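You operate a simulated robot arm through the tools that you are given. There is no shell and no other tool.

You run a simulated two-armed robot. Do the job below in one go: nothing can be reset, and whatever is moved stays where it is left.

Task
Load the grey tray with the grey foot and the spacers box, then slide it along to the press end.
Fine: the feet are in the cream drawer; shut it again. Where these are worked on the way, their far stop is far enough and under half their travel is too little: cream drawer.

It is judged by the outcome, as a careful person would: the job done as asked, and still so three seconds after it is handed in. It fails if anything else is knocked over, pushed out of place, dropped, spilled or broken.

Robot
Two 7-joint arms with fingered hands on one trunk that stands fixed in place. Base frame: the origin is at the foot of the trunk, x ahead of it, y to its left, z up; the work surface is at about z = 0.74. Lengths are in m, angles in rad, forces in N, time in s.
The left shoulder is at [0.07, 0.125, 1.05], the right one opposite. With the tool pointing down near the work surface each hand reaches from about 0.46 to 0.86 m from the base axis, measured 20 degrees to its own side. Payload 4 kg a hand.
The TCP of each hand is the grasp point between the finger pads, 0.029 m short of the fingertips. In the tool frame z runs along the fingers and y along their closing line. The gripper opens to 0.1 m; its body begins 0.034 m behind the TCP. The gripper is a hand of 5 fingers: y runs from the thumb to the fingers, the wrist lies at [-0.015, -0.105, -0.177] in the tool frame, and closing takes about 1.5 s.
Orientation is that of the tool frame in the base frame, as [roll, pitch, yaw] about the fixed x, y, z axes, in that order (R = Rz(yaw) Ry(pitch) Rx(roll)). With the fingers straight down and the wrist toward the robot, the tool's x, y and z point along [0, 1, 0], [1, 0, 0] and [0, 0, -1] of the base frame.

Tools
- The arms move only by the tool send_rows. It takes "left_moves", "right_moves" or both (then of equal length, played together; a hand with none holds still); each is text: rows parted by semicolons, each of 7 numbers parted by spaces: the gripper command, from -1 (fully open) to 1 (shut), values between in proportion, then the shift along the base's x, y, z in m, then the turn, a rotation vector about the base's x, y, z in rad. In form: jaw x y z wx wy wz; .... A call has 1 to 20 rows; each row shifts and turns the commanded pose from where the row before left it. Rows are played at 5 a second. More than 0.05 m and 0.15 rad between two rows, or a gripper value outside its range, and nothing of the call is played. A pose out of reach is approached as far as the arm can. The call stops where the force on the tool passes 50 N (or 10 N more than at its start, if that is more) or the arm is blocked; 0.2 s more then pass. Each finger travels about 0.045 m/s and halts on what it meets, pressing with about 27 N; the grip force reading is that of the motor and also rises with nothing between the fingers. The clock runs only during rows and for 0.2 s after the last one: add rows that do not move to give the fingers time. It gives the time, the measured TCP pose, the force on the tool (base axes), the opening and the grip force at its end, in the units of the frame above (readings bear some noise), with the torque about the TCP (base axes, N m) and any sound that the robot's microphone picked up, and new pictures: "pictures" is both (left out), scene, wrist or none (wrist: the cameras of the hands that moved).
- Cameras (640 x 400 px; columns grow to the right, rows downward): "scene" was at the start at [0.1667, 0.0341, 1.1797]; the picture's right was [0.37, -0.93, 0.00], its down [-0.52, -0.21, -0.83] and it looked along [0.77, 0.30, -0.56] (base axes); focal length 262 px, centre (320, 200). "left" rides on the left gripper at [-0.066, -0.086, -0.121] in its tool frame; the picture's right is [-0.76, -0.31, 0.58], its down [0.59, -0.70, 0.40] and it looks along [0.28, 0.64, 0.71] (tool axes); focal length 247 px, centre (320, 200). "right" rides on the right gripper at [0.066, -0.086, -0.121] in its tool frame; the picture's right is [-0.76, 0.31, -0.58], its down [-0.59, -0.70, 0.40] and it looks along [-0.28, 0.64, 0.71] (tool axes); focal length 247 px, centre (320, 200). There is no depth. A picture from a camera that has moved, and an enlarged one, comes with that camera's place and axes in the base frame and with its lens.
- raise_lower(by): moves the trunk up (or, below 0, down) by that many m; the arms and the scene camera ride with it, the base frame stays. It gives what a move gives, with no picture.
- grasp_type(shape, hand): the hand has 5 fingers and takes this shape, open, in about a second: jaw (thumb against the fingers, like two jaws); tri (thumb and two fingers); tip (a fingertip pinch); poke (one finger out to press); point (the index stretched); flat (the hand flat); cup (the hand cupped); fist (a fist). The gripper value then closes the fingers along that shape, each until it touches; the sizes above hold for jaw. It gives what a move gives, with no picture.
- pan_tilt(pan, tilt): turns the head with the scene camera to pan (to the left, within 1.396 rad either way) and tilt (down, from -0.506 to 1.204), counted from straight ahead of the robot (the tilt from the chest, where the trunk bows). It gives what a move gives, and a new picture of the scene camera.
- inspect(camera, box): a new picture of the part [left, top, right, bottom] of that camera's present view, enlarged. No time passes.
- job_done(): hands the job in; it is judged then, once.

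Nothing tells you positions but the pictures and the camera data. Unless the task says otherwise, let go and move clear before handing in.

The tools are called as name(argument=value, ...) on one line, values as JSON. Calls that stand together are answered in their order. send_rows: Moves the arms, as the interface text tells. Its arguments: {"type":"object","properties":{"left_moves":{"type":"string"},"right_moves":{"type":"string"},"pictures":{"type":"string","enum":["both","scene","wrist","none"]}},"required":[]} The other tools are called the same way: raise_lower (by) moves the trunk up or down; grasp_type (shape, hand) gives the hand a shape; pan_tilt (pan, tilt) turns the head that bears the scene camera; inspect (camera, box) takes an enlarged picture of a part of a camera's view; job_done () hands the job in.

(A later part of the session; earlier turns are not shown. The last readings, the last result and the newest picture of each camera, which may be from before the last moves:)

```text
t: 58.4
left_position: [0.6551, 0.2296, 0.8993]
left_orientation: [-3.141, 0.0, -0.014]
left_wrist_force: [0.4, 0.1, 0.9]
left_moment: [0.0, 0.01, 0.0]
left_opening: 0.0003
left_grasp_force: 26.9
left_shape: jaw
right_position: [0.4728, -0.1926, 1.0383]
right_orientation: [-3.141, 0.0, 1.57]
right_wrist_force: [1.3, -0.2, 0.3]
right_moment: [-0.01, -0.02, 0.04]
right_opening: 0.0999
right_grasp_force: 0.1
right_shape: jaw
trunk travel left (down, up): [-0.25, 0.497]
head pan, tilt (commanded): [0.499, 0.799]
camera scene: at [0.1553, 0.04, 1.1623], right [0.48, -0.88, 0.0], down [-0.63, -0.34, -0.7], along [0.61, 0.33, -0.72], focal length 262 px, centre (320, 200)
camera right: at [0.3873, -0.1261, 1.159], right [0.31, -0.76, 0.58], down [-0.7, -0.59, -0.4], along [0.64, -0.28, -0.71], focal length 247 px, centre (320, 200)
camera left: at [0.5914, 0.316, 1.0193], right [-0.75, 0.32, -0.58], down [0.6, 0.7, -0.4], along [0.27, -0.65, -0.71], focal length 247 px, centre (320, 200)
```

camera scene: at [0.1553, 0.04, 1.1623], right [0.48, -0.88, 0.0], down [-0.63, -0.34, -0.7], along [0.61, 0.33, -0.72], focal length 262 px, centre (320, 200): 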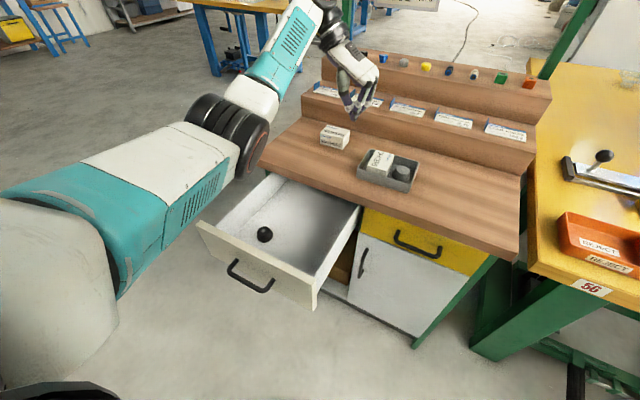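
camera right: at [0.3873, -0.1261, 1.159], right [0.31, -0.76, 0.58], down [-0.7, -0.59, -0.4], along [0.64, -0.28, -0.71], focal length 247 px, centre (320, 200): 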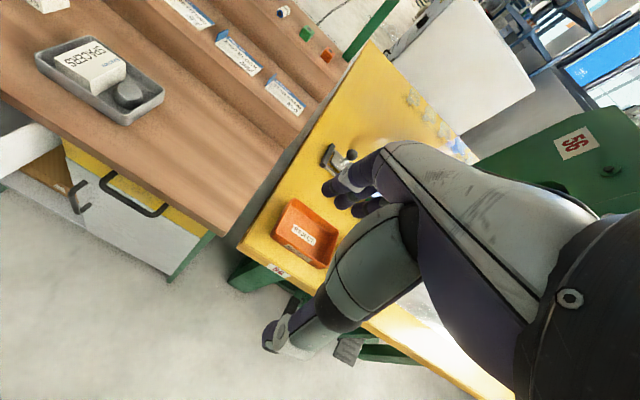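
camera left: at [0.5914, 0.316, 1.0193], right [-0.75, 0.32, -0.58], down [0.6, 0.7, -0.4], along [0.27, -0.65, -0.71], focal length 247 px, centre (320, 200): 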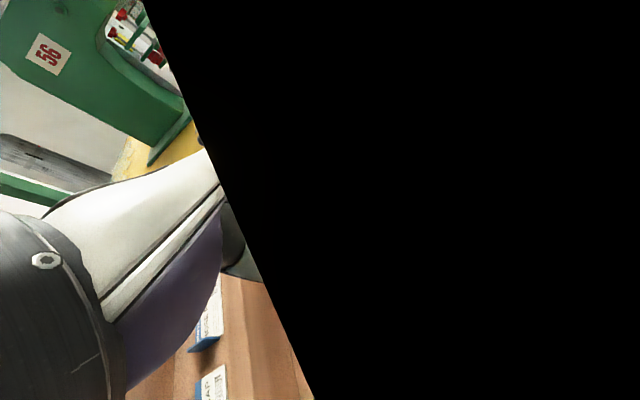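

Right hand is clear. The left wrist view is blocked by the arm's own wrist, so I'll check the hand from the scene camera as I lower it to the left of the tray.

send_rows(left_moves="1 0 0 -0.03 0 0 0; 1 0 0 -0.03 0 0 0; 1 0 0 -0.02 0 0 0; 1 0 0 0 0 0 0", pictures="both")

inspect(camera="scene", box=[310, 90, 450, 200])

inspect(camera="right", box=[0, 0, 240, 150])

```text
t: 59.4
left_position: [0.6566, 0.2287, 0.8193]
left_orientation: [-3.141, 0.0, -0.014]
left_wrist_force: [0.3, 0.2, -0.4]
left_moment: [-0.01, -0.02, -0.02]
left_opening: 0.0001
left_grasp_force: 26.6
left_shape: jaw
right_position: [0.4731, -0.1922, 1.0372]
right_orientation: [-3.141, 0.0, 1.57]
right_wrist_force: [0.8, 0.6, 0.2]
right_moment: [-0.01, -0.02, -0.01]
right_opening: 0.0998
right_grasp_force: 0.1
right_shape: jaw
trunk travel left (down, up): [-0.25, 0.497]
head pan, tilt (commanded): [0.499, 0.799]
camera scene: at [0.1552, 0.0401, 1.1624], right [0.48, -0.88, 0.0], down [-0.63, -0.34, -0.7], along [0.61, 0.33, -0.72], focal length 262 px, centre (320, 200)
camera left: at [0.5914, 0.3166, 0.9392], right [-0.75, 0.32, -0.58], down [0.6, 0.7, -0.4], along [0.27, -0.65, -0.71], focal length 247 px, centre (320, 200)
```

scene: 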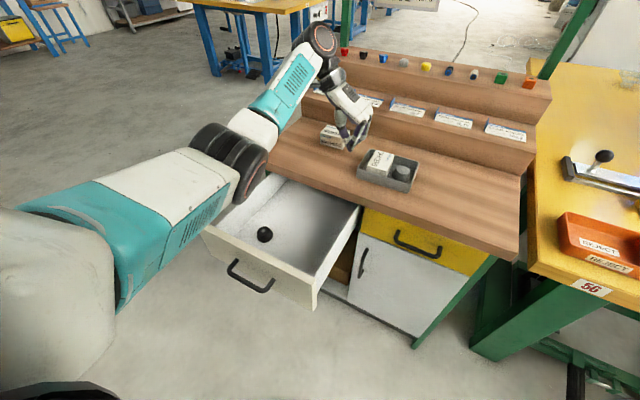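
left: 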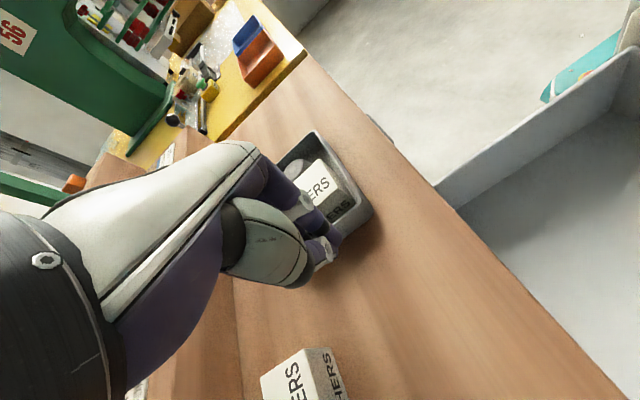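

```text
3.64 times, centred on (380, 145) of scene
camera zoom: at [0.1552, 0.0401, 1.1624], right [0.48, -0.88, 0.0], down [-0.63, -0.34, -0.7], along [0.61, 0.33, -0.72], focal length 952 px, centre (102, 400)
```

zoom: 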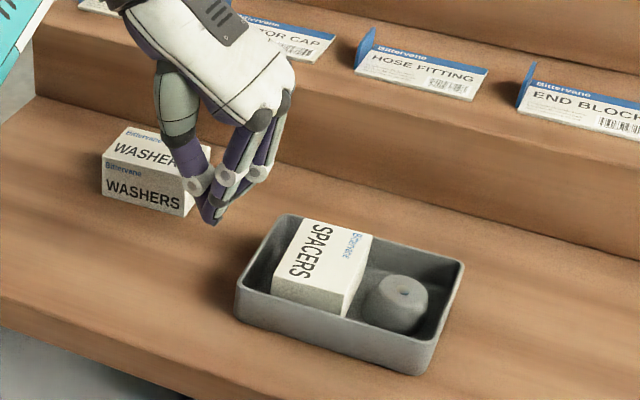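

```text
2.67 times, centred on (120, 75) of right
camera zoom: at [0.3876, -0.1259, 1.1591], right [0.31, -0.76, 0.58], down [-0.7, -0.59, -0.4], along [0.64, -0.28, -0.71], focal length 659 px, centre (853, 533)
```

zoom: 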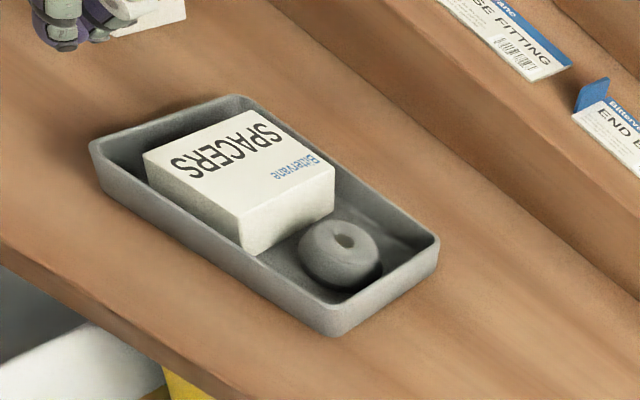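

The hand is between the washers box and the tray. For a straight vertical pushing face I'll move 3 cm left, open the fingers partly so they hang vertical, and lower them beside the tray's left wall.

send_rows(left_moves="1 0 0.014 0 0 0 0; 1 0 0.014 0 0 0 0; -0.2 0 0 0 0 0 0; -0.2 0 0 0 0 0 0; -0.2 0 0 0 0 0 0; -0.2 0 0 -0.018 0 0 0; -0.2 0 0 -0.018 0 0 0; -0.2 0 0 0 0 0 0", pictures="both")

inspect(camera="scene", box=[310, 90, 450, 200])

inspect(camera="right", box=[0, 0, 240, 150])

```text
t: 61.2
left_position: [0.6563, 0.2569, 0.7824]
left_orientation: [-3.141, -0.002, -0.014]
left_wrist_force: [-1.1, -0.2, -0.2]
left_moment: [0.02, 0.02, 0.02]
left_opening: 0.0599
left_grasp_force: 0.1
left_shape: jaw
right_position: [0.4732, -0.1921, 1.0382]
right_orientation: [-3.141, 0.0, 1.57]
right_wrist_force: [-0.1, 0.4, 0.0]
right_moment: [0.04, 0.01, 0.0]
right_opening: 0.0999
right_grasp_force: 0.1
right_shape: jaw
trunk travel left (down, up): [-0.25, 0.497]
head pan, tilt (commanded): [0.499, 0.799]
camera scene: at [0.1552, 0.04, 1.1624], right [0.48, -0.88, 0.0], down [-0.63, -0.34, -0.7], along [0.61, 0.33, -0.72], focal length 262 px, centre (320, 200)
camera left: at [0.5914, 0.3442, 0.9037], right [-0.75, 0.32, -0.58], down [0.6, 0.7, -0.4], along [0.27, -0.65, -0.71], focal length 247 px, centre (320, 200)
```

scene: 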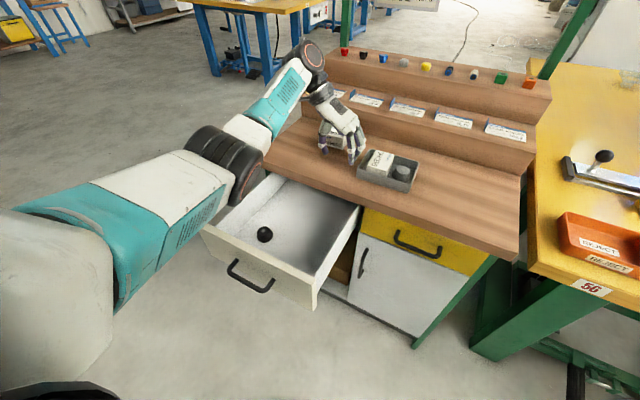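
left: 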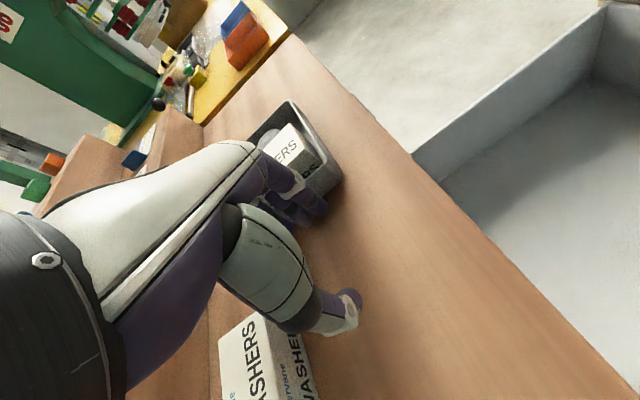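

```text
3.64 times, centred on (380, 145) of scene
camera zoom: at [0.1552, 0.04, 1.1624], right [0.48, -0.88, 0.0], down [-0.63, -0.34, -0.7], along [0.61, 0.33, -0.72], focal length 952 px, centre (102, 400)
```

zoom: 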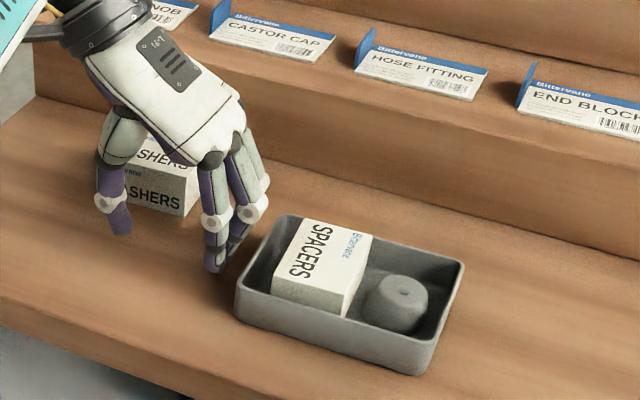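

```text
2.67 times, centred on (120, 75) of right
camera zoom: at [0.3876, -0.1259, 1.1591], right [0.31, -0.76, 0.58], down [-0.7, -0.59, -0.4], along [0.64, -0.28, -0.71], focal length 659 px, centre (853, 533)
```

zoom: 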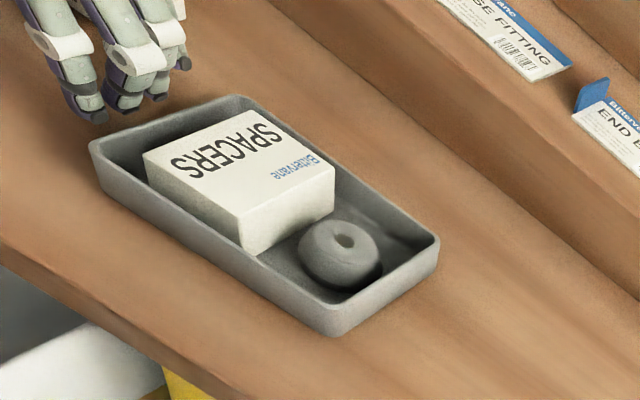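

Fingers are aligned alongside the tray's left wall. I'll push right slowly for the first few centimetres and check that it slides straight.

send_rows(left_moves="-0.2 0 -0.01 0 0 0 0; -0.2 0 -0.01 0 0 0 0; -0.2 0 -0.01 0 0 0 0; -0.2 0 -0.01 0 0 0 0; -0.2 0 -0.01 0 0 0 0; -0.2 0 0 0 0 0 0", pictures="both")

inspect(camera="scene", box=[310, 90, 450, 200])

inspect(camera="right", box=[0, 0, 240, 150])

```text
t: 62.6
left_position: [0.6562, 0.2066, 0.7837]
left_orientation: [3.142, 0.0, -0.014]
left_wrist_force: [-0.4, 0.4, 1.4]
left_moment: [-0.07, 0.0, -0.01]
left_opening: 0.0592
left_grasp_force: 0.0
left_shape: jaw
right_position: [0.4723, -0.1932, 1.0378]
right_orientation: [-3.14, 0.001, 1.571]
right_wrist_force: [0.0, 0.1, -0.6]
right_moment: [0.0, 0.0, 0.02]
right_opening: 0.0997
right_grasp_force: 0.0
right_shape: jaw
trunk travel left (down, up): [-0.25, 0.497]
head pan, tilt (commanded): [0.499, 0.799]
camera scene: at [0.1552, 0.0401, 1.1624], right [0.48, -0.88, 0.0], down [-0.63, -0.34, -0.7], along [0.61, 0.33, -0.72], focal length 262 px, centre (320, 200)
camera left: at [0.5919, 0.2941, 0.9042], right [-0.75, 0.32, -0.58], down [0.6, 0.7, -0.4], along [0.27, -0.65, -0.71], focal length 247 px, centre (320, 200)
```

scene: 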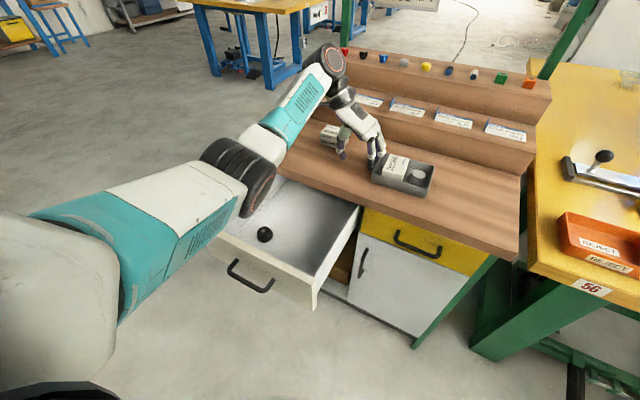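
left: 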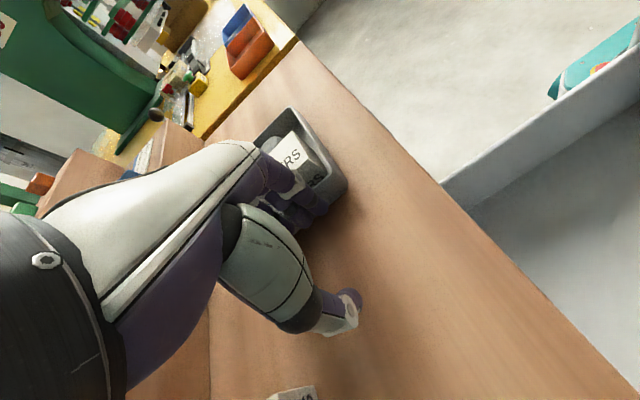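

```text
3.64 times, centred on (380, 145) of scene
camera zoom: at [0.1552, 0.0401, 1.1624], right [0.48, -0.88, 0.0], down [-0.63, -0.34, -0.7], along [0.61, 0.33, -0.72], focal length 952 px, centre (102, 400)
```

zoom: 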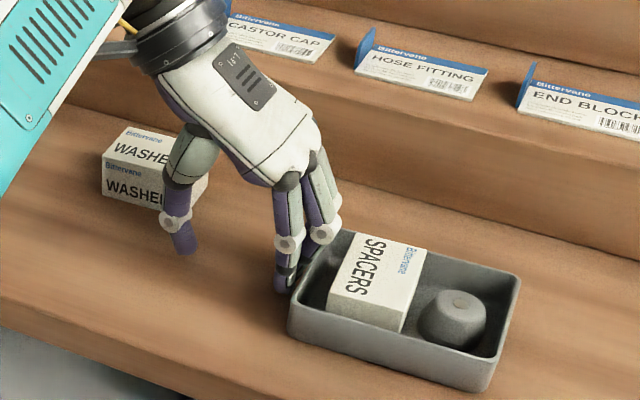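

```text
2.67 times, centred on (120, 75) of right
camera zoom: at [0.3876, -0.1259, 1.1591], right [0.31, -0.76, 0.58], down [-0.7, -0.59, -0.4], along [0.64, -0.28, -0.71], focal length 659 px, centre (853, 533)
```

zoom: 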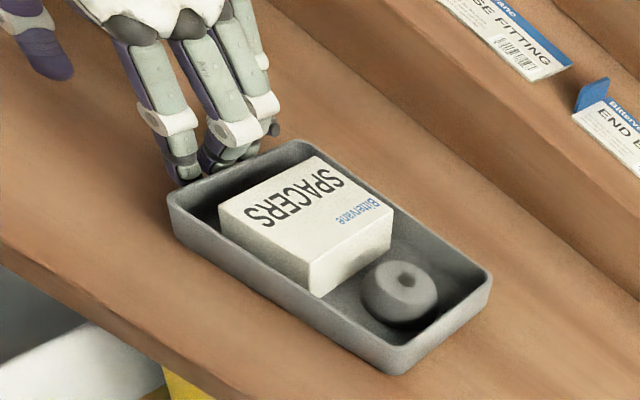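

The tray slides straight with its load undisturbed; its right edge is now at y ≈ 0.034. Continuing another 12 cm.

send_rows(left_moves="-0.2 0 -0.01 0 0 0 0; -0.2 0 -0.013 0 0 0 0; -0.2 0 -0.013 0 0 0 0; -0.2 0 -0.013 0 0 0 0; -0.2 0 -0.013 0 0 0 0; -0.2 0 -0.013 0 0 0 0; -0.2 0 -0.013 0 0 0 0; -0.2 0 -0.013 0 0 0 0; -0.2 0 -0.01 0 0 0 0; -0.2 0 -0.009 0 0 0 0; -0.2 0 0 0 0 0 0", pictures="both")

inspect(camera="scene", box=[360, 120, 540, 250])

inspect(camera="right", box=[0, 0, 300, 240])

```text
t: 65.0
left_position: [0.6556, 0.0862, 0.7848]
left_orientation: [-3.141, 0.001, -0.016]
left_wrist_force: [0.3, 0.5, 0.5]
left_moment: [0.02, 0.06, -0.03]
left_opening: 0.0596
left_grasp_force: 0.1
left_shape: jaw
right_position: [0.4728, -0.1923, 1.0388]
right_orientation: [-3.141, -0.001, 1.571]
right_wrist_force: [-0.4, 0.5, -1.0]
right_moment: [-0.02, -0.02, -0.02]
right_opening: 0.0998
right_grasp_force: 0.1
right_shape: jaw
trunk travel left (down, up): [-0.25, 0.497]
head pan, tilt (commanded): [0.499, 0.799]
camera scene: at [0.1552, 0.04, 1.1624], right [0.48, -0.88, 0.0], down [-0.63, -0.34, -0.7], along [0.61, 0.33, -0.72], focal length 262 px, centre (320, 200)
camera left: at [0.5912, 0.174, 0.9043], right [-0.75, 0.32, -0.58], down [0.6, 0.7, -0.4], along [0.27, -0.65, -0.71], focal length 247 px, centre (320, 200)
```

scene: 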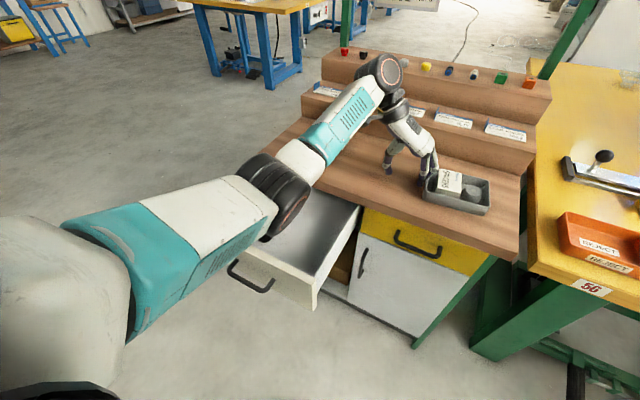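
left: 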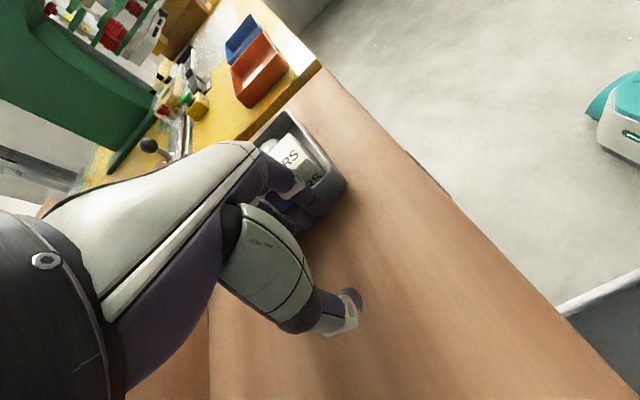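

```text
3.08 times, centred on (450, 185) of scene
camera zoom: at [0.1552, 0.04, 1.1624], right [0.48, -0.88, 0.0], down [-0.63, -0.34, -0.7], along [0.61, 0.33, -0.72], focal length 805 px, centre (-80, 246)
```

zoom: 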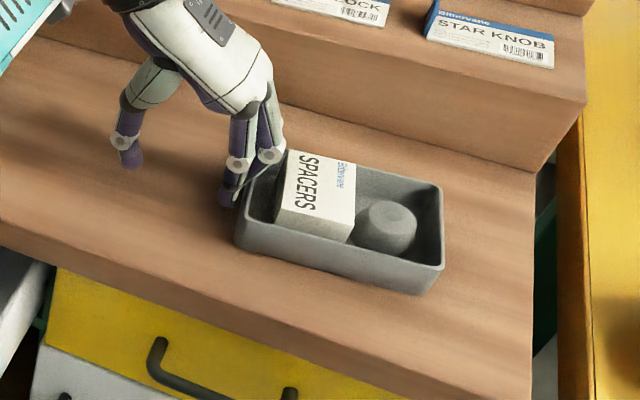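

```text
1.67 times, centred on (150, 120) of right
camera zoom: at [0.3876, -0.126, 1.1591], right [0.31, -0.76, 0.58], down [-0.7, -0.59, -0.4], along [0.64, -0.28, -0.71], focal length 412 px, centre (603, 333)
```

zoom: 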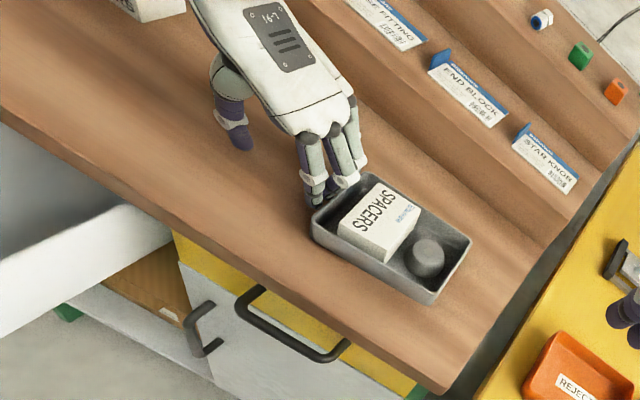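

The tray's right edge is at y ≈ −0.088 and the bench end at about −0.155. I'll push 4.8 cm more, leaving about 2 cm to the edge.

send_rows(left_moves="-0.2 0 -0.009 0 0 0 0; -0.2 0 -0.01 0 0 0 0; -0.2 0 -0.01 0 0 0 0; -0.2 0 -0.01 0 0 0 0; -0.2 0 -0.009 0 0 0 0; -0.2 0 0 0 0 0 0", pictures="both")

inspect(camera="scene", box=[390, 130, 550, 240])

inspect(camera="right", box=[0, 0, 300, 240])

```text
t: 66.4
left_position: [0.6548, 0.0381, 0.784]
left_orientation: [-3.141, 0.0, -0.015]
left_wrist_force: [-0.1, 1.0, 1.5]
left_moment: [-0.06, -0.01, -0.01]
left_opening: 0.0595
left_grasp_force: 0.0
left_shape: jaw
right_position: [0.4731, -0.1914, 1.0381]
right_orientation: [3.14, 0.0, 1.57]
right_wrist_force: [-0.1, 0.1, 0.3]
right_moment: [0.01, -0.02, -0.01]
right_opening: 0.0998
right_grasp_force: 0.0
right_shape: jaw
trunk travel left (down, up): [-0.25, 0.497]
head pan, tilt (commanded): [0.499, 0.799]
camera scene: at [0.1551, 0.04, 1.1624], right [0.48, -0.88, 0.0], down [-0.63, -0.34, -0.7], along [0.61, 0.33, -0.72], focal length 262 px, centre (320, 200)
camera left: at [0.5913, 0.1261, 0.9039], right [-0.75, 0.32, -0.58], down [0.6, 0.69, -0.4], along [0.27, -0.65, -0.71], focal length 247 px, centre (320, 200)
```

scene: 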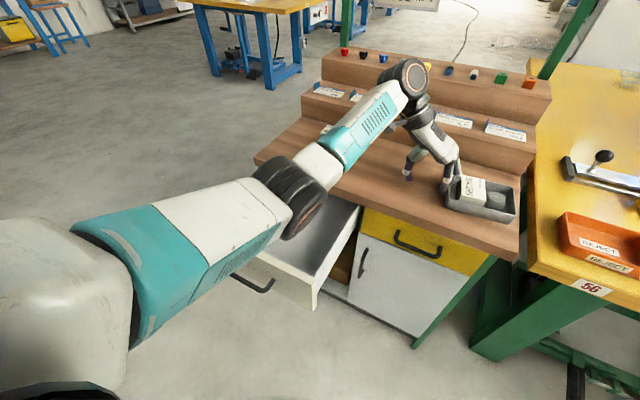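
left: 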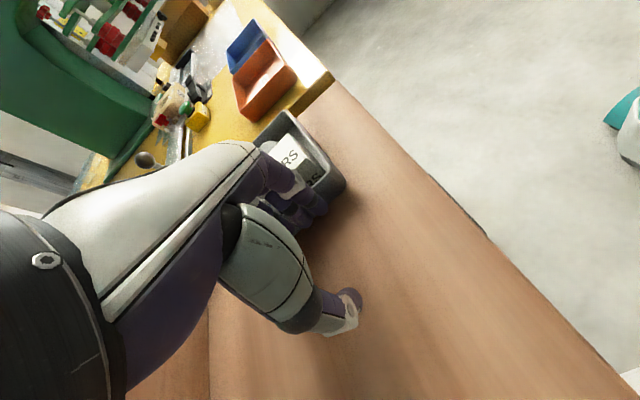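

```text
3.64 times, centred on (470, 185) of scene
camera zoom: at [0.1551, 0.04, 1.1624], right [0.48, -0.88, 0.0], down [-0.63, -0.34, -0.7], along [0.61, 0.33, -0.72], focal length 952 px, centre (-226, 254)
```

zoom: 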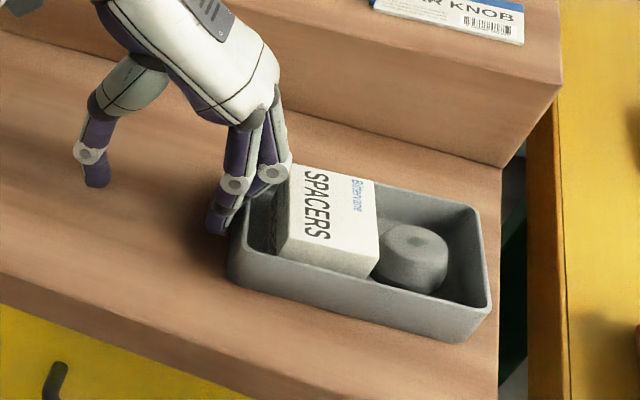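

```text
1.67 times, centred on (150, 120) of right
camera zoom: at [0.3875, -0.126, 1.1591], right [0.31, -0.76, 0.58], down [-0.7, -0.59, -0.4], along [0.64, -0.28, -0.71], focal length 412 px, centre (603, 333)
```

zoom: 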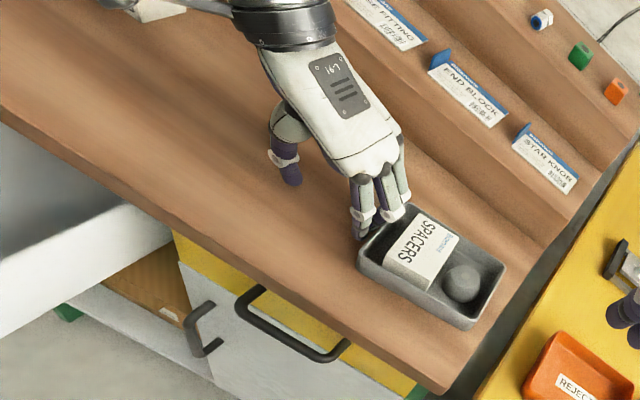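

The tray is now about 2 cm from the bench's press end, with box and foot still in place. I'll back the left hand off to the left and raise it, then raise the trunk 0.1 m to ease working the drawer handle close to the body.

send_rows(left_moves="-0.2 0 0.01 0 0 0 0; -0.2 0 0.02 0 0 0 0; -0.2 0 0.01 0.03 0 0 0; -0.2 0 0 0.04 0 0 0; -0.2 0 0 0.04 0 0 0; -0.2 0 0 0 0 0 0", pictures="scene")

raise_lower(by=0.1)

pan_tilt(pan=0.3, tilt=0.9)

inspect(camera="scene", box=[340, 100, 520, 220])

```text
t: 67.8
left_position: [0.6562, 0.0789, 0.8933]
left_orientation: [3.14, 0.0, -0.013]
left_wrist_force: [0.1, 0.0, 0.0]
left_moment: [-0.02, 0.0, -0.01]
left_opening: 0.0598
left_grasp_force: 0.0
left_shape: jaw
right_position: [0.4729, -0.1917, 1.0378]
right_orientation: [3.141, 0.0, 1.571]
right_wrist_force: [-0.2, -0.4, 0.3]
right_moment: [-0.01, -0.03, 0.0]
right_opening: 0.0998
right_grasp_force: 0.1
right_shape: jaw
trunk travel left (down, up): [-0.25, 0.497]
head pan, tilt (commanded): [0.499, 0.799]
camera scene: at [0.1553, 0.04, 1.1623], right [0.48, -0.88, 0.0], down [-0.63, -0.34, -0.7], along [0.61, 0.33, -0.72], focal length 262 px, centre (320, 200)
```

scene: 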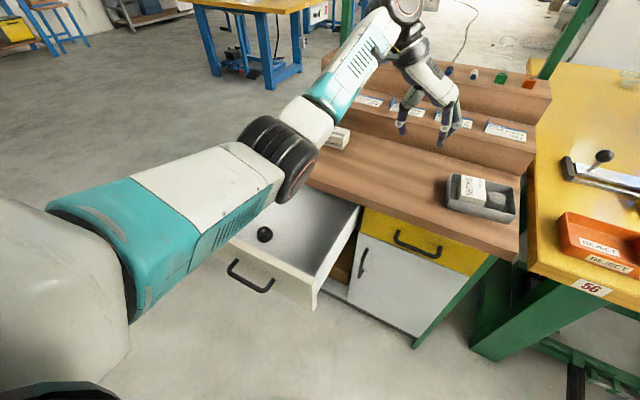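

```text
t: 69.1
left_position: [0.6568, 0.0789, 0.9915]
left_orientation: [-3.141, 0.003, -0.014]
left_wrist_force: [0.5, 0.4, 0.0]
left_moment: [0.04, 0.04, 0.0]
left_opening: 0.06
left_grasp_force: 0.1
left_shape: jaw
right_position: [0.4739, -0.1911, 1.1373]
right_orientation: [-3.141, 0.002, 1.572]
right_wrist_force: [0.4, 0.2, 0.1]
right_moment: [-0.01, 0.03, 0.0]
right_opening: 0.0999
right_grasp_force: 0.0
right_shape: jaw
trunk travel left (down, up): [-0.35, 0.397]
head pan, tilt (commanded): [0.499, 0.799]
```

```text
t: 69.8
left_position: [0.6558, 0.078, 0.9944]
left_orientation: [3.141, 0.001, -0.013]
left_wrist_force: [0.6, -0.1, 0.0]
left_moment: [0.01, 0.02, 0.02]
left_opening: 0.0599
left_grasp_force: 0.1
left_shape: jaw
right_position: [0.474, -0.1904, 1.1373]
right_orientation: [-3.141, 0.002, 1.572]
right_wrist_force: [0.1, 0.0, 0.2]
right_moment: [0.03, 0.01, 0.04]
right_opening: 0.0998
right_grasp_force: 0.0
right_shape: jaw
trunk travel left (down, up): [-0.35, 0.397]
head pan, tilt (commanded): [0.3, 0.901]
camera scene: at [0.1285, 0.0238, 1.257], right [0.3, -0.96, 0.0], down [-0.75, -0.23, -0.62], along [0.59, 0.18, -0.78], focal length 262 px, centre (320, 200)
```

scene: 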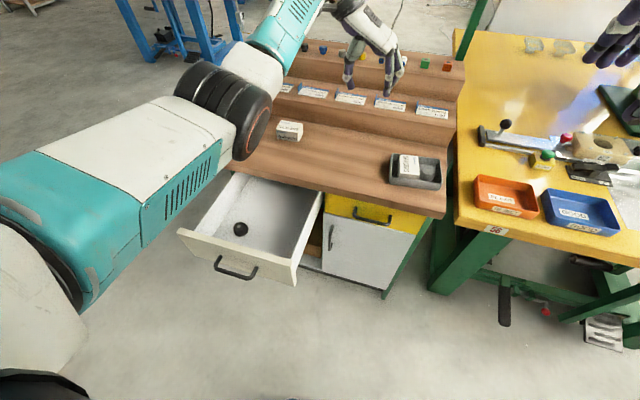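

```text
3.33 times, centred on (430, 160) of scene
camera zoom: at [0.1285, 0.0238, 1.257], right [0.3, -0.96, 0.0], down [-0.75, -0.23, -0.62], along [0.59, 0.18, -0.78], focal length 872 px, centre (-47, 333)
```

zoom: 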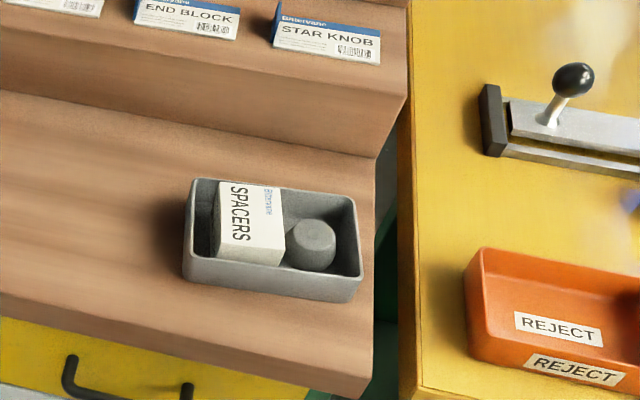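

The tray sits at the press end, fully on the bench. Now I bring the left hand back over the drawer with the usual orientation (wrist toward me).

send_rows(left_moves="0.1 -0.0215 0.0211 0 0 0 0.144; 0.1 -0.0215 0.0211 0 0 0 0.144; 0.1 -0.0215 0.0211 -0.01 0 0 0.144; 0.1 -0.0215 0.0211 -0.015 0 0 0.144; 0.1 -0.0215 0.0211 -0.015 0 0 0.144; 0.1 -0.0215 0.0211 -0.015 0 0 0.144; 0.1 -0.0215 0.0211 -0.015 0 0 0.144; 0.1 -0.0215 0.0211 -0.015 0 0 0.144; 0.1 -0.0215 0.0211 -0.02 0 0 0.144; 0.1 -0.0215 0.0211 -0.02 0 0 0.144; 0.1 -0.0215 0.0211 -0.02 0 0 0.144; 0.1 0 0 0 0 0 0", pictures="both")

```text
t: 72.4
left_position: [0.4206, 0.3116, 0.8488]
left_orientation: [3.141, 0.0, 1.573]
left_wrist_force: [0.1, -1.1, -0.3]
left_moment: [-0.02, -0.03, 0.01]
left_opening: 0.0453
left_grasp_force: 0.1
left_shape: jaw
right_position: [0.4728, -0.1904, 1.1372]
right_orientation: [-3.141, 0.002, 1.571]
right_wrist_force: [0.3, -0.4, 0.2]
right_moment: [-0.03, -0.02, 0.03]
right_opening: 0.0998
right_grasp_force: 0.1
right_shape: jaw
trunk travel left (down, up): [-0.35, 0.397]
head pan, tilt (commanded): [0.3, 0.901]
camera scene: at [0.1285, 0.0238, 1.257], right [0.3, -0.96, 0.0], down [-0.75, -0.23, -0.62], along [0.59, 0.18, -0.78], focal length 262 px, centre (320, 200)
camera left: at [0.3343, 0.2463, 0.9685], right [-0.31, -0.76, -0.58], down [-0.7, 0.59, -0.4], along [0.64, 0.28, -0.71], focal length 247 px, centre (320, 200)
```

scene: 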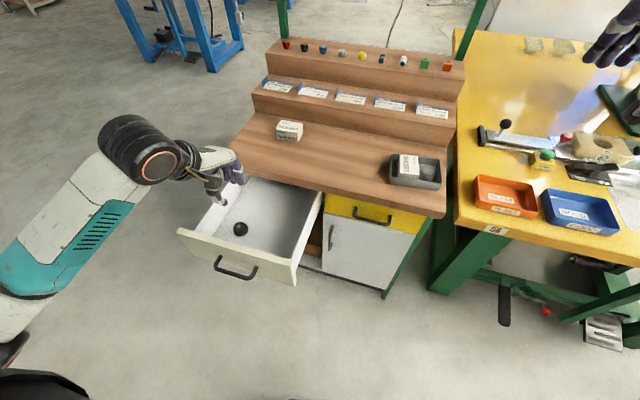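
left: 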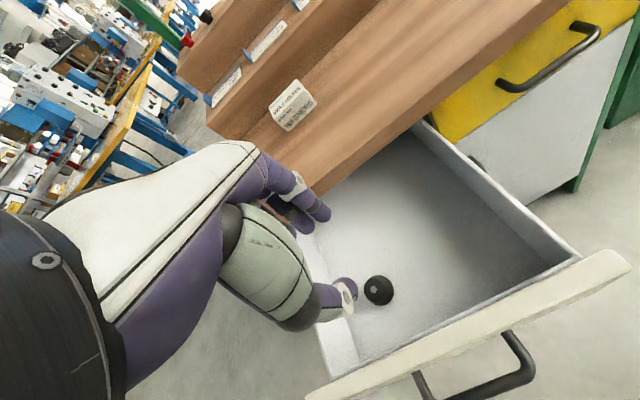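

The left hand is above the drawer again; the handle bar is now at x ≈ 0.315, y 0.25–0.35. I'll pitch the hand forward here, well above the drawer, then go back and down in front of the handle.

send_rows(left_moves="0.1 0 -0.0015 -0.003 0 -0.131 0; 0.1 0 -0.0015 -0.003 0 -0.131 0; 0.1 0 -0.0015 -0.003 0 -0.131 0; 0.1 0 -0.0015 -0.003 0 -0.131 0; 0.1 0 -0.0015 -0.003 0 -0.131 0; 0.1 0 -0.0015 -0.003 0 -0.131 0; 0.1 0 -0.0015 -0.003 0 -0.131 0; 0.1 0 -0.0015 -0.003 0 -0.131 0; 0.1 0 0 0 0 0 0", pictures="scene")

```text
t: 74.4
left_position: [0.4198, 0.2997, 0.8233]
left_orientation: [2.093, -0.001, 1.571]
left_wrist_force: [-0.2, -0.2, 0.3]
left_moment: [-0.02, 0.05, 0.02]
left_opening: 0.0454
left_grasp_force: 0.0
left_shape: jaw
right_position: [0.4733, -0.1919, 1.1373]
right_orientation: [3.141, 0.002, 1.572]
right_wrist_force: [-1.0, -0.5, -0.7]
right_moment: [0.0, 0.02, -0.01]
right_opening: 0.0999
right_grasp_force: 0.1
right_shape: jaw
trunk travel left (down, up): [-0.35, 0.397]
head pan, tilt (commanded): [0.3, 0.901]
camera scene: at [0.1283, 0.0238, 1.2571], right [0.3, -0.96, 0.0], down [-0.75, -0.23, -0.62], along [0.59, 0.18, -0.78], focal length 262 px, centre (320, 200)
```

scene: 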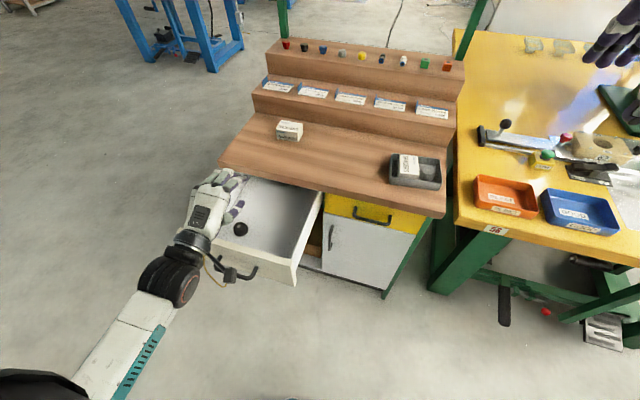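

Pitched pose reached. Now back over the panel and down to the pre-grasp point in front of the handle.

send_rows(left_moves="0.1 -0.032 0 -0.004 0 0 0; 0.1 -0.032 0 -0.004 0 0 0; 0.1 -0.032 0 -0.004 0 0 0; 0.1 -0.032 0 -0.004 0 0 0; 0.1 -0.032 0 -0.004 0 0 0; 0.1 -0.006 0 -0.03 0 0 0; 0.1 0 0 -0.035 0 0 0; 0.1 0 0 -0.035 0 0 0; 0.1 0 0 -0.03 0 0 0; 0.1 0 0 0 0 0 0", pictures="both")

inspect(camera="left", box=[200, 120, 440, 370])

inspect(camera="scene", box=[150, 180, 310, 320])

```text
t: 76.6
left_position: [0.2533, 0.298, 0.6742]
left_orientation: [2.093, 0.0, 1.571]
left_wrist_force: [0.1, 0.4, 0.0]
left_moment: [-0.01, 0.0, 0.01]
left_opening: 0.0452
left_grasp_force: 0.1
left_shape: jaw
right_position: [0.4724, -0.191, 1.1386]
right_orientation: [-3.141, 0.001, 1.571]
right_wrist_force: [1.4, -0.8, -0.2]
right_moment: [-0.01, 0.02, -0.03]
right_opening: 0.0998
right_grasp_force: 0.1
right_shape: jaw
trunk travel left (down, up): [-0.35, 0.397]
head pan, tilt (commanded): [0.3, 0.901]
camera scene: at [0.1282, 0.0237, 1.2571], right [0.3, -0.96, 0.0], down [-0.75, -0.23, -0.62], along [0.59, 0.18, -0.78], focal length 262 px, centre (320, 200)
camera left: at [0.1057, 0.2338, 0.6595], right [0.35, -0.76, -0.55], down [0.0, 0.59, -0.81], along [0.94, 0.28, 0.2], focal length 247 px, centre (320, 200)
```

scene: 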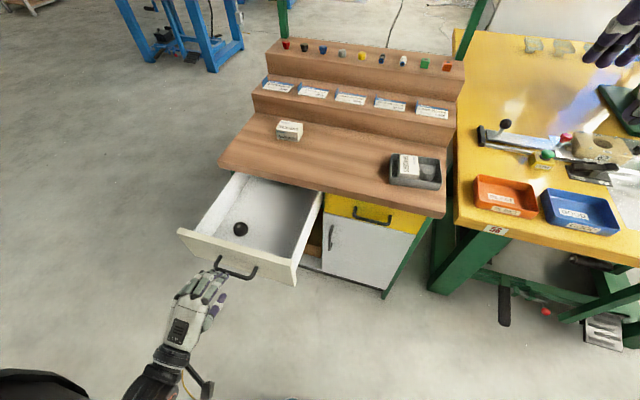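
left: 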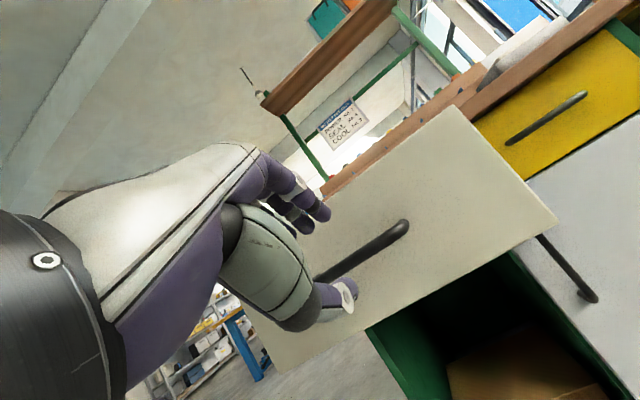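

```text
1.60 times, centred on (320, 245) of left
camera zoom: at [0.1057, 0.2338, 0.6595], right [0.35, -0.76, -0.55], down [0.0, 0.59, -0.81], along [0.94, 0.28, 0.2], focal length 395 px, centre (320, 128)
```

zoom: 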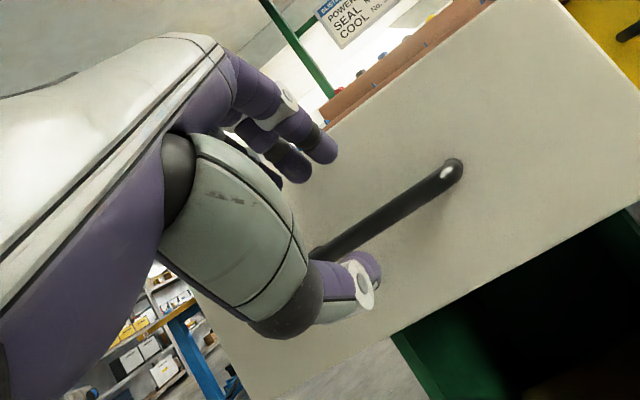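

```text
2.86 times, centred on (230, 250) of scene
camera zoom: at [0.1282, 0.0237, 1.2571], right [0.3, -0.96, 0.0], down [-0.75, -0.23, -0.62], along [0.59, 0.18, -0.78], focal length 748 px, centre (577, 57)
```

zoom: 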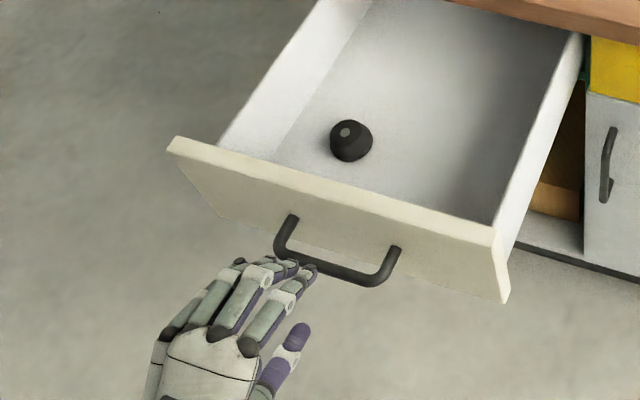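

Same pre-grasp as before. I advance along the finger axis and close on the bar.

send_rows(left_moves="0.1 0.0092 0.0004 -0.0045 0 0 0; 0.1 0.0092 0.0004 -0.0045 0 0 0; 0.1 0.0092 0.0004 -0.0045 0 0 0; 0.1 0.0092 0.0004 -0.0045 0 0 0; 0.1 0.0092 0.0004 -0.0044 0 0 0; 0.1 0 0 0 0 0 0", pictures="wrist")

inspect(camera="left", box=[200, 120, 440, 370])

```text
t: 78.0
left_position: [0.2999, 0.3007, 0.6521]
left_orientation: [2.093, 0.0, 1.57]
left_wrist_force: [-0.9, 0.0, -0.6]
left_moment: [0.0, -0.03, 0.01]
left_opening: 0.0457
left_grasp_force: 0.1
left_shape: jaw
right_position: [0.4738, -0.191, 1.1377]
right_orientation: [3.141, 0.0, 1.571]
right_wrist_force: [-0.8, -0.2, -0.4]
right_moment: [0.02, -0.01, 0.01]
right_opening: 0.0996
right_grasp_force: 0.1
right_shape: jaw
trunk travel left (down, up): [-0.35, 0.397]
head pan, tilt (commanded): [0.3, 0.901]
camera left: at [0.1519, 0.2362, 0.6381], right [0.35, -0.76, -0.55], down [-0.01, 0.59, -0.81], along [0.94, 0.28, 0.2], focal length 247 px, centre (320, 200)
```

left: 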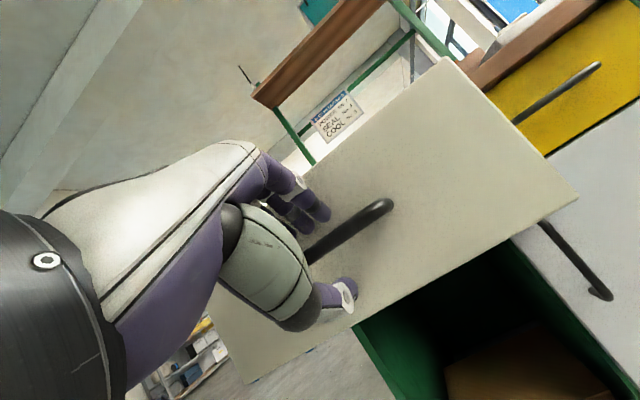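

```text
1.60 times, centred on (320, 245) of left
camera zoom: at [0.1519, 0.2362, 0.6381], right [0.35, -0.76, -0.55], down [-0.01, 0.59, -0.81], along [0.94, 0.28, 0.2], focal length 395 px, centre (320, 128)
```

zoom: 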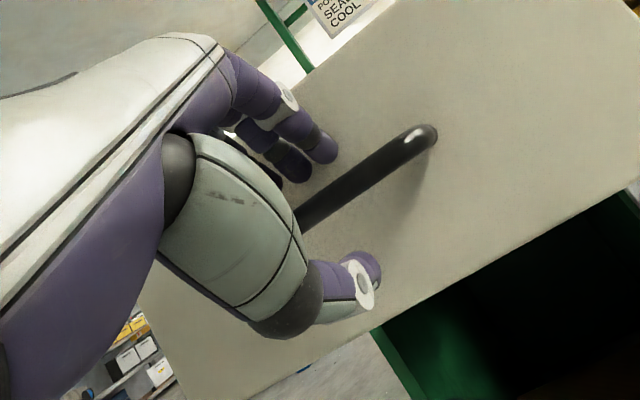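

The bar is between thumb and fingers. Closing, then pushing the drawer in gently.

send_rows(left_moves="1 0 0 0 0 0 0; 1 0 0 0 0 0 0; 1 0 0 0 0 0 0; 1 0 0 0 0 0 0; 1 0 0 0 0 0 0; 1 0.012 0 0 0 0 0; 1 0.015 0 0 0 0 0; 1 0.015 0 0 0 0 0; 1 0.015 0 0 0 0 0; 1 0.015 0 0 0 0 0; 1 0 0 0 0 0 0", pictures="both")

```text
t: 80.4
left_position: [0.3721, 0.3007, 0.652]
left_orientation: [2.095, 0.0, 1.574]
left_wrist_force: [0.6, 1.3, -1.7]
left_moment: [0.2, 0.01, 0.04]
left_opening: 0.0003
left_grasp_force: 26.3
left_shape: jaw
right_position: [0.4748, -0.1904, 1.1369]
right_orientation: [-3.141, 0.0, 1.571]
right_wrist_force: [0.3, 0.5, 0.9]
right_moment: [-0.02, 0.04, 0.01]
right_opening: 0.0999
right_grasp_force: 0.1
right_shape: jaw
trunk travel left (down, up): [-0.35, 0.397]
head pan, tilt (commanded): [0.3, 0.901]
camera scene: at [0.1285, 0.024, 1.257], right [0.3, -0.96, 0.0], down [-0.75, -0.23, -0.62], along [0.59, 0.18, -0.78], focal length 262 px, centre (320, 200)
camera left: at [0.2241, 0.2361, 0.6378], right [0.35, -0.76, -0.55], down [-0.01, 0.59, -0.81], along [0.94, 0.28, 0.2], focal length 247 px, centre (320, 200)
```

scene: 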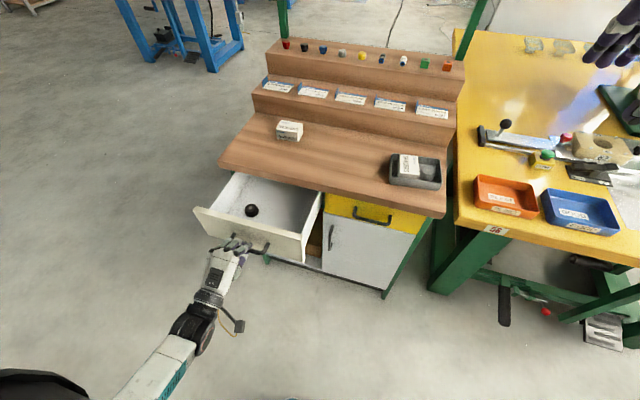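
left: 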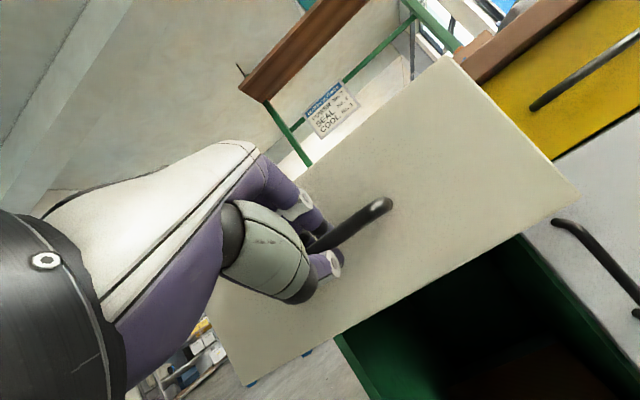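

The drawer is closing smoothly with the black foot undisturbed. Continuing.

send_rows(left_moves="1 0.015 0 0 0 0 0; 1 0.015 0 0 0 0 0; 1 0.015 0 0 0 0 0; 1 0.015 0 0 0 0 0; 1 0.015 0 0 0 0 0; 1 0.015 0 0 0 0 0; 1 0.015 0 0 0 0 0; 1 0.015 0 0 0 0 0; 1 0.015 0 0 0 0 0; 1 0.015 0 0 0 0 0; 1 0 0 0 0 0 0", pictures="both")

```text
t: 82.8
left_position: [0.5213, 0.3027, 0.6527]
left_orientation: [2.093, 0.0, 1.57]
left_wrist_force: [0.0, -0.1, -1.1]
left_moment: [0.21, -0.02, 0.0]
left_opening: 0.0003
left_grasp_force: 26.8
left_shape: jaw
right_position: [0.4737, -0.1911, 1.1383]
right_orientation: [-3.14, -0.001, 1.571]
right_wrist_force: [-0.1, -0.6, -0.1]
right_moment: [0.0, 0.0, -0.01]
right_opening: 0.0999
right_grasp_force: 0.0
right_shape: jaw
trunk travel left (down, up): [-0.35, 0.397]
head pan, tilt (commanded): [0.3, 0.901]
camera scene: at [0.1285, 0.0238, 1.257], right [0.3, -0.96, 0.0], down [-0.75, -0.23, -0.62], along [0.59, 0.18, -0.78], focal length 262 px, centre (320, 200)
camera left: at [0.3737, 0.2363, 0.6376], right [0.35, -0.76, -0.55], down [-0.01, 0.59, -0.81], along [0.94, 0.28, 0.2], focal length 247 px, centre (320, 200)
```

scene: 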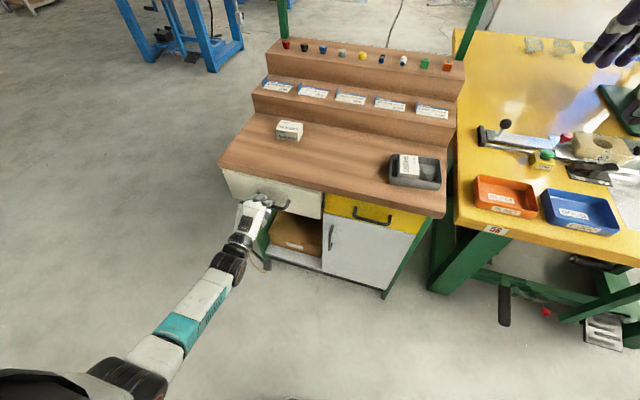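
left: 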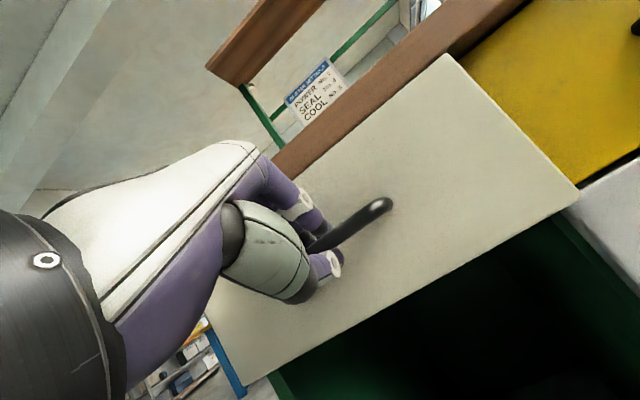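

About 3 cm left. Finishing slowly until it meets its closed stop.

send_rows(left_moves="1 0.006 0 0 0 0 0; 1 0.006 0 0 0 0 0; 1 0.006 0 0 0 0 0; 1 0.005 0 0 0 0 0; 1 0.004 0 0 0 0 0; 1 0.003 0 0 0 0 0; 1 0 0 0 0 0 0", pictures="both")

inspect(camera="scene", box=[200, 150, 340, 240])

```text
t: 84.4
left_position: [0.5514, 0.301, 0.652]
left_orientation: [2.093, -0.001, 1.572]
left_wrist_force: [0.9, 0.9, -0.3]
left_moment: [0.21, -0.03, 0.03]
left_opening: 0.0
left_grasp_force: 27.2
left_shape: jaw
right_position: [0.4733, -0.1901, 1.1378]
right_orientation: [-3.141, 0.001, 1.57]
right_wrist_force: [-0.1, 1.2, 0.2]
right_moment: [0.0, -0.03, -0.03]
right_opening: 0.0997
right_grasp_force: 0.1
right_shape: jaw
trunk travel left (down, up): [-0.35, 0.397]
head pan, tilt (commanded): [0.3, 0.901]
camera scene: at [0.1285, 0.0239, 1.257], right [0.3, -0.96, 0.0], down [-0.75, -0.23, -0.62], along [0.59, 0.18, -0.78], focal length 262 px, centre (320, 200)
camera left: at [0.4043, 0.2361, 0.6376], right [0.35, -0.76, -0.55], down [-0.01, 0.59, -0.81], along [0.94, 0.28, 0.2], focal length 247 px, centre (320, 200)
```

scene: 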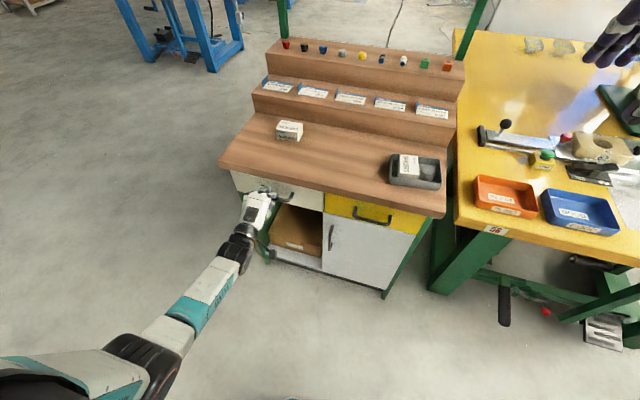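
left: 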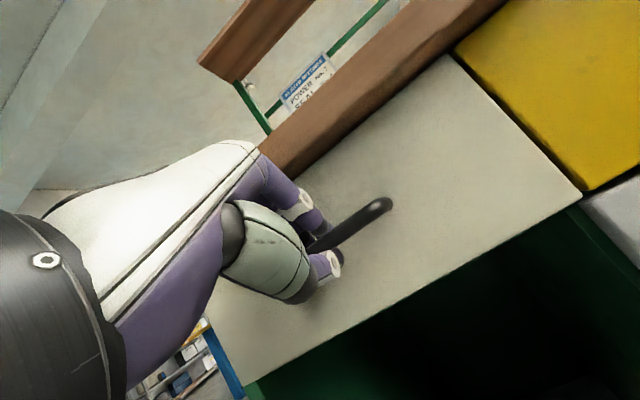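

```text
4.44 times, centred on (270, 195) of scene
camera zoom: at [0.1285, 0.0239, 1.257], right [0.3, -0.96, 0.0], down [-0.75, -0.23, -0.62], along [0.59, 0.18, -0.78], focal length 1163 px, centre (542, 222)
```

zoom: 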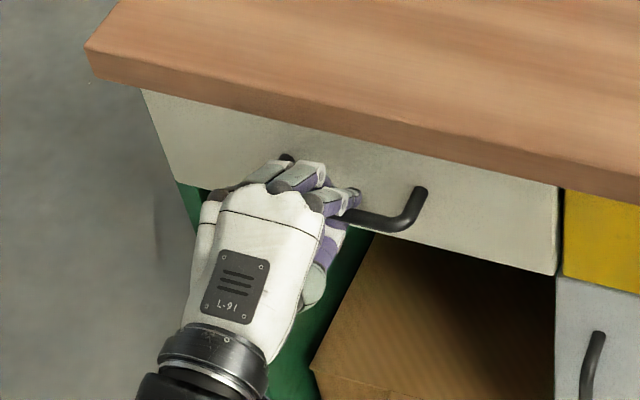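

It looks closed, but there's no stop force yet, so I'll press a few more millimetres to confirm it's fully home.

send_rows(left_moves="1 0.003 0 0 0 0 0; 1 0.003 0 0 0 0 0; 1 0.003 0 0 0 0 0; 1 0 0 0 0 0 0", pictures="wrist")

```text
t: 85.4
left_position: [0.5594, 0.301, 0.6493]
left_orientation: [2.098, -0.001, 1.571]
left_wrist_force: [-11.3, 1.2, -3.4]
left_moment: [0.13, 0.1, 0.03]
left_opening: 0.0003
left_grasp_force: 26.5
left_shape: jaw
right_position: [0.4732, -0.1903, 1.1391]
right_orientation: [3.141, 0.001, 1.571]
right_wrist_force: [-0.7, 0.6, 0.2]
right_moment: [0.02, 0.0, 0.0]
right_opening: 0.0995
right_grasp_force: 0.0
right_shape: jaw
trunk travel left (down, up): [-0.35, 0.397]
head pan, tilt (commanded): [0.3, 0.901]
camera left: at [0.412, 0.2358, 0.6368], right [0.34, -0.76, -0.55], down [-0.01, 0.59, -0.81], along [0.94, 0.28, 0.2], focal length 247 px, centre (320, 200)
```

left: 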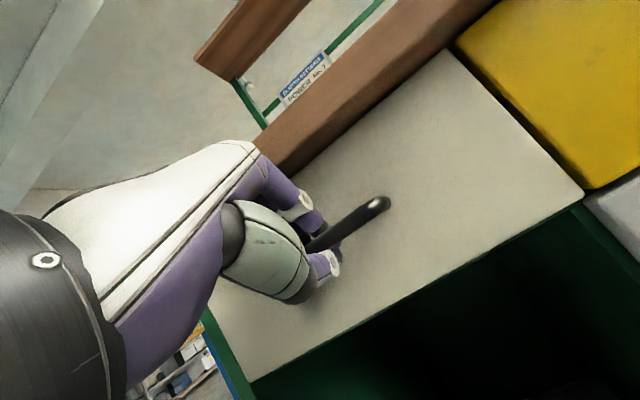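

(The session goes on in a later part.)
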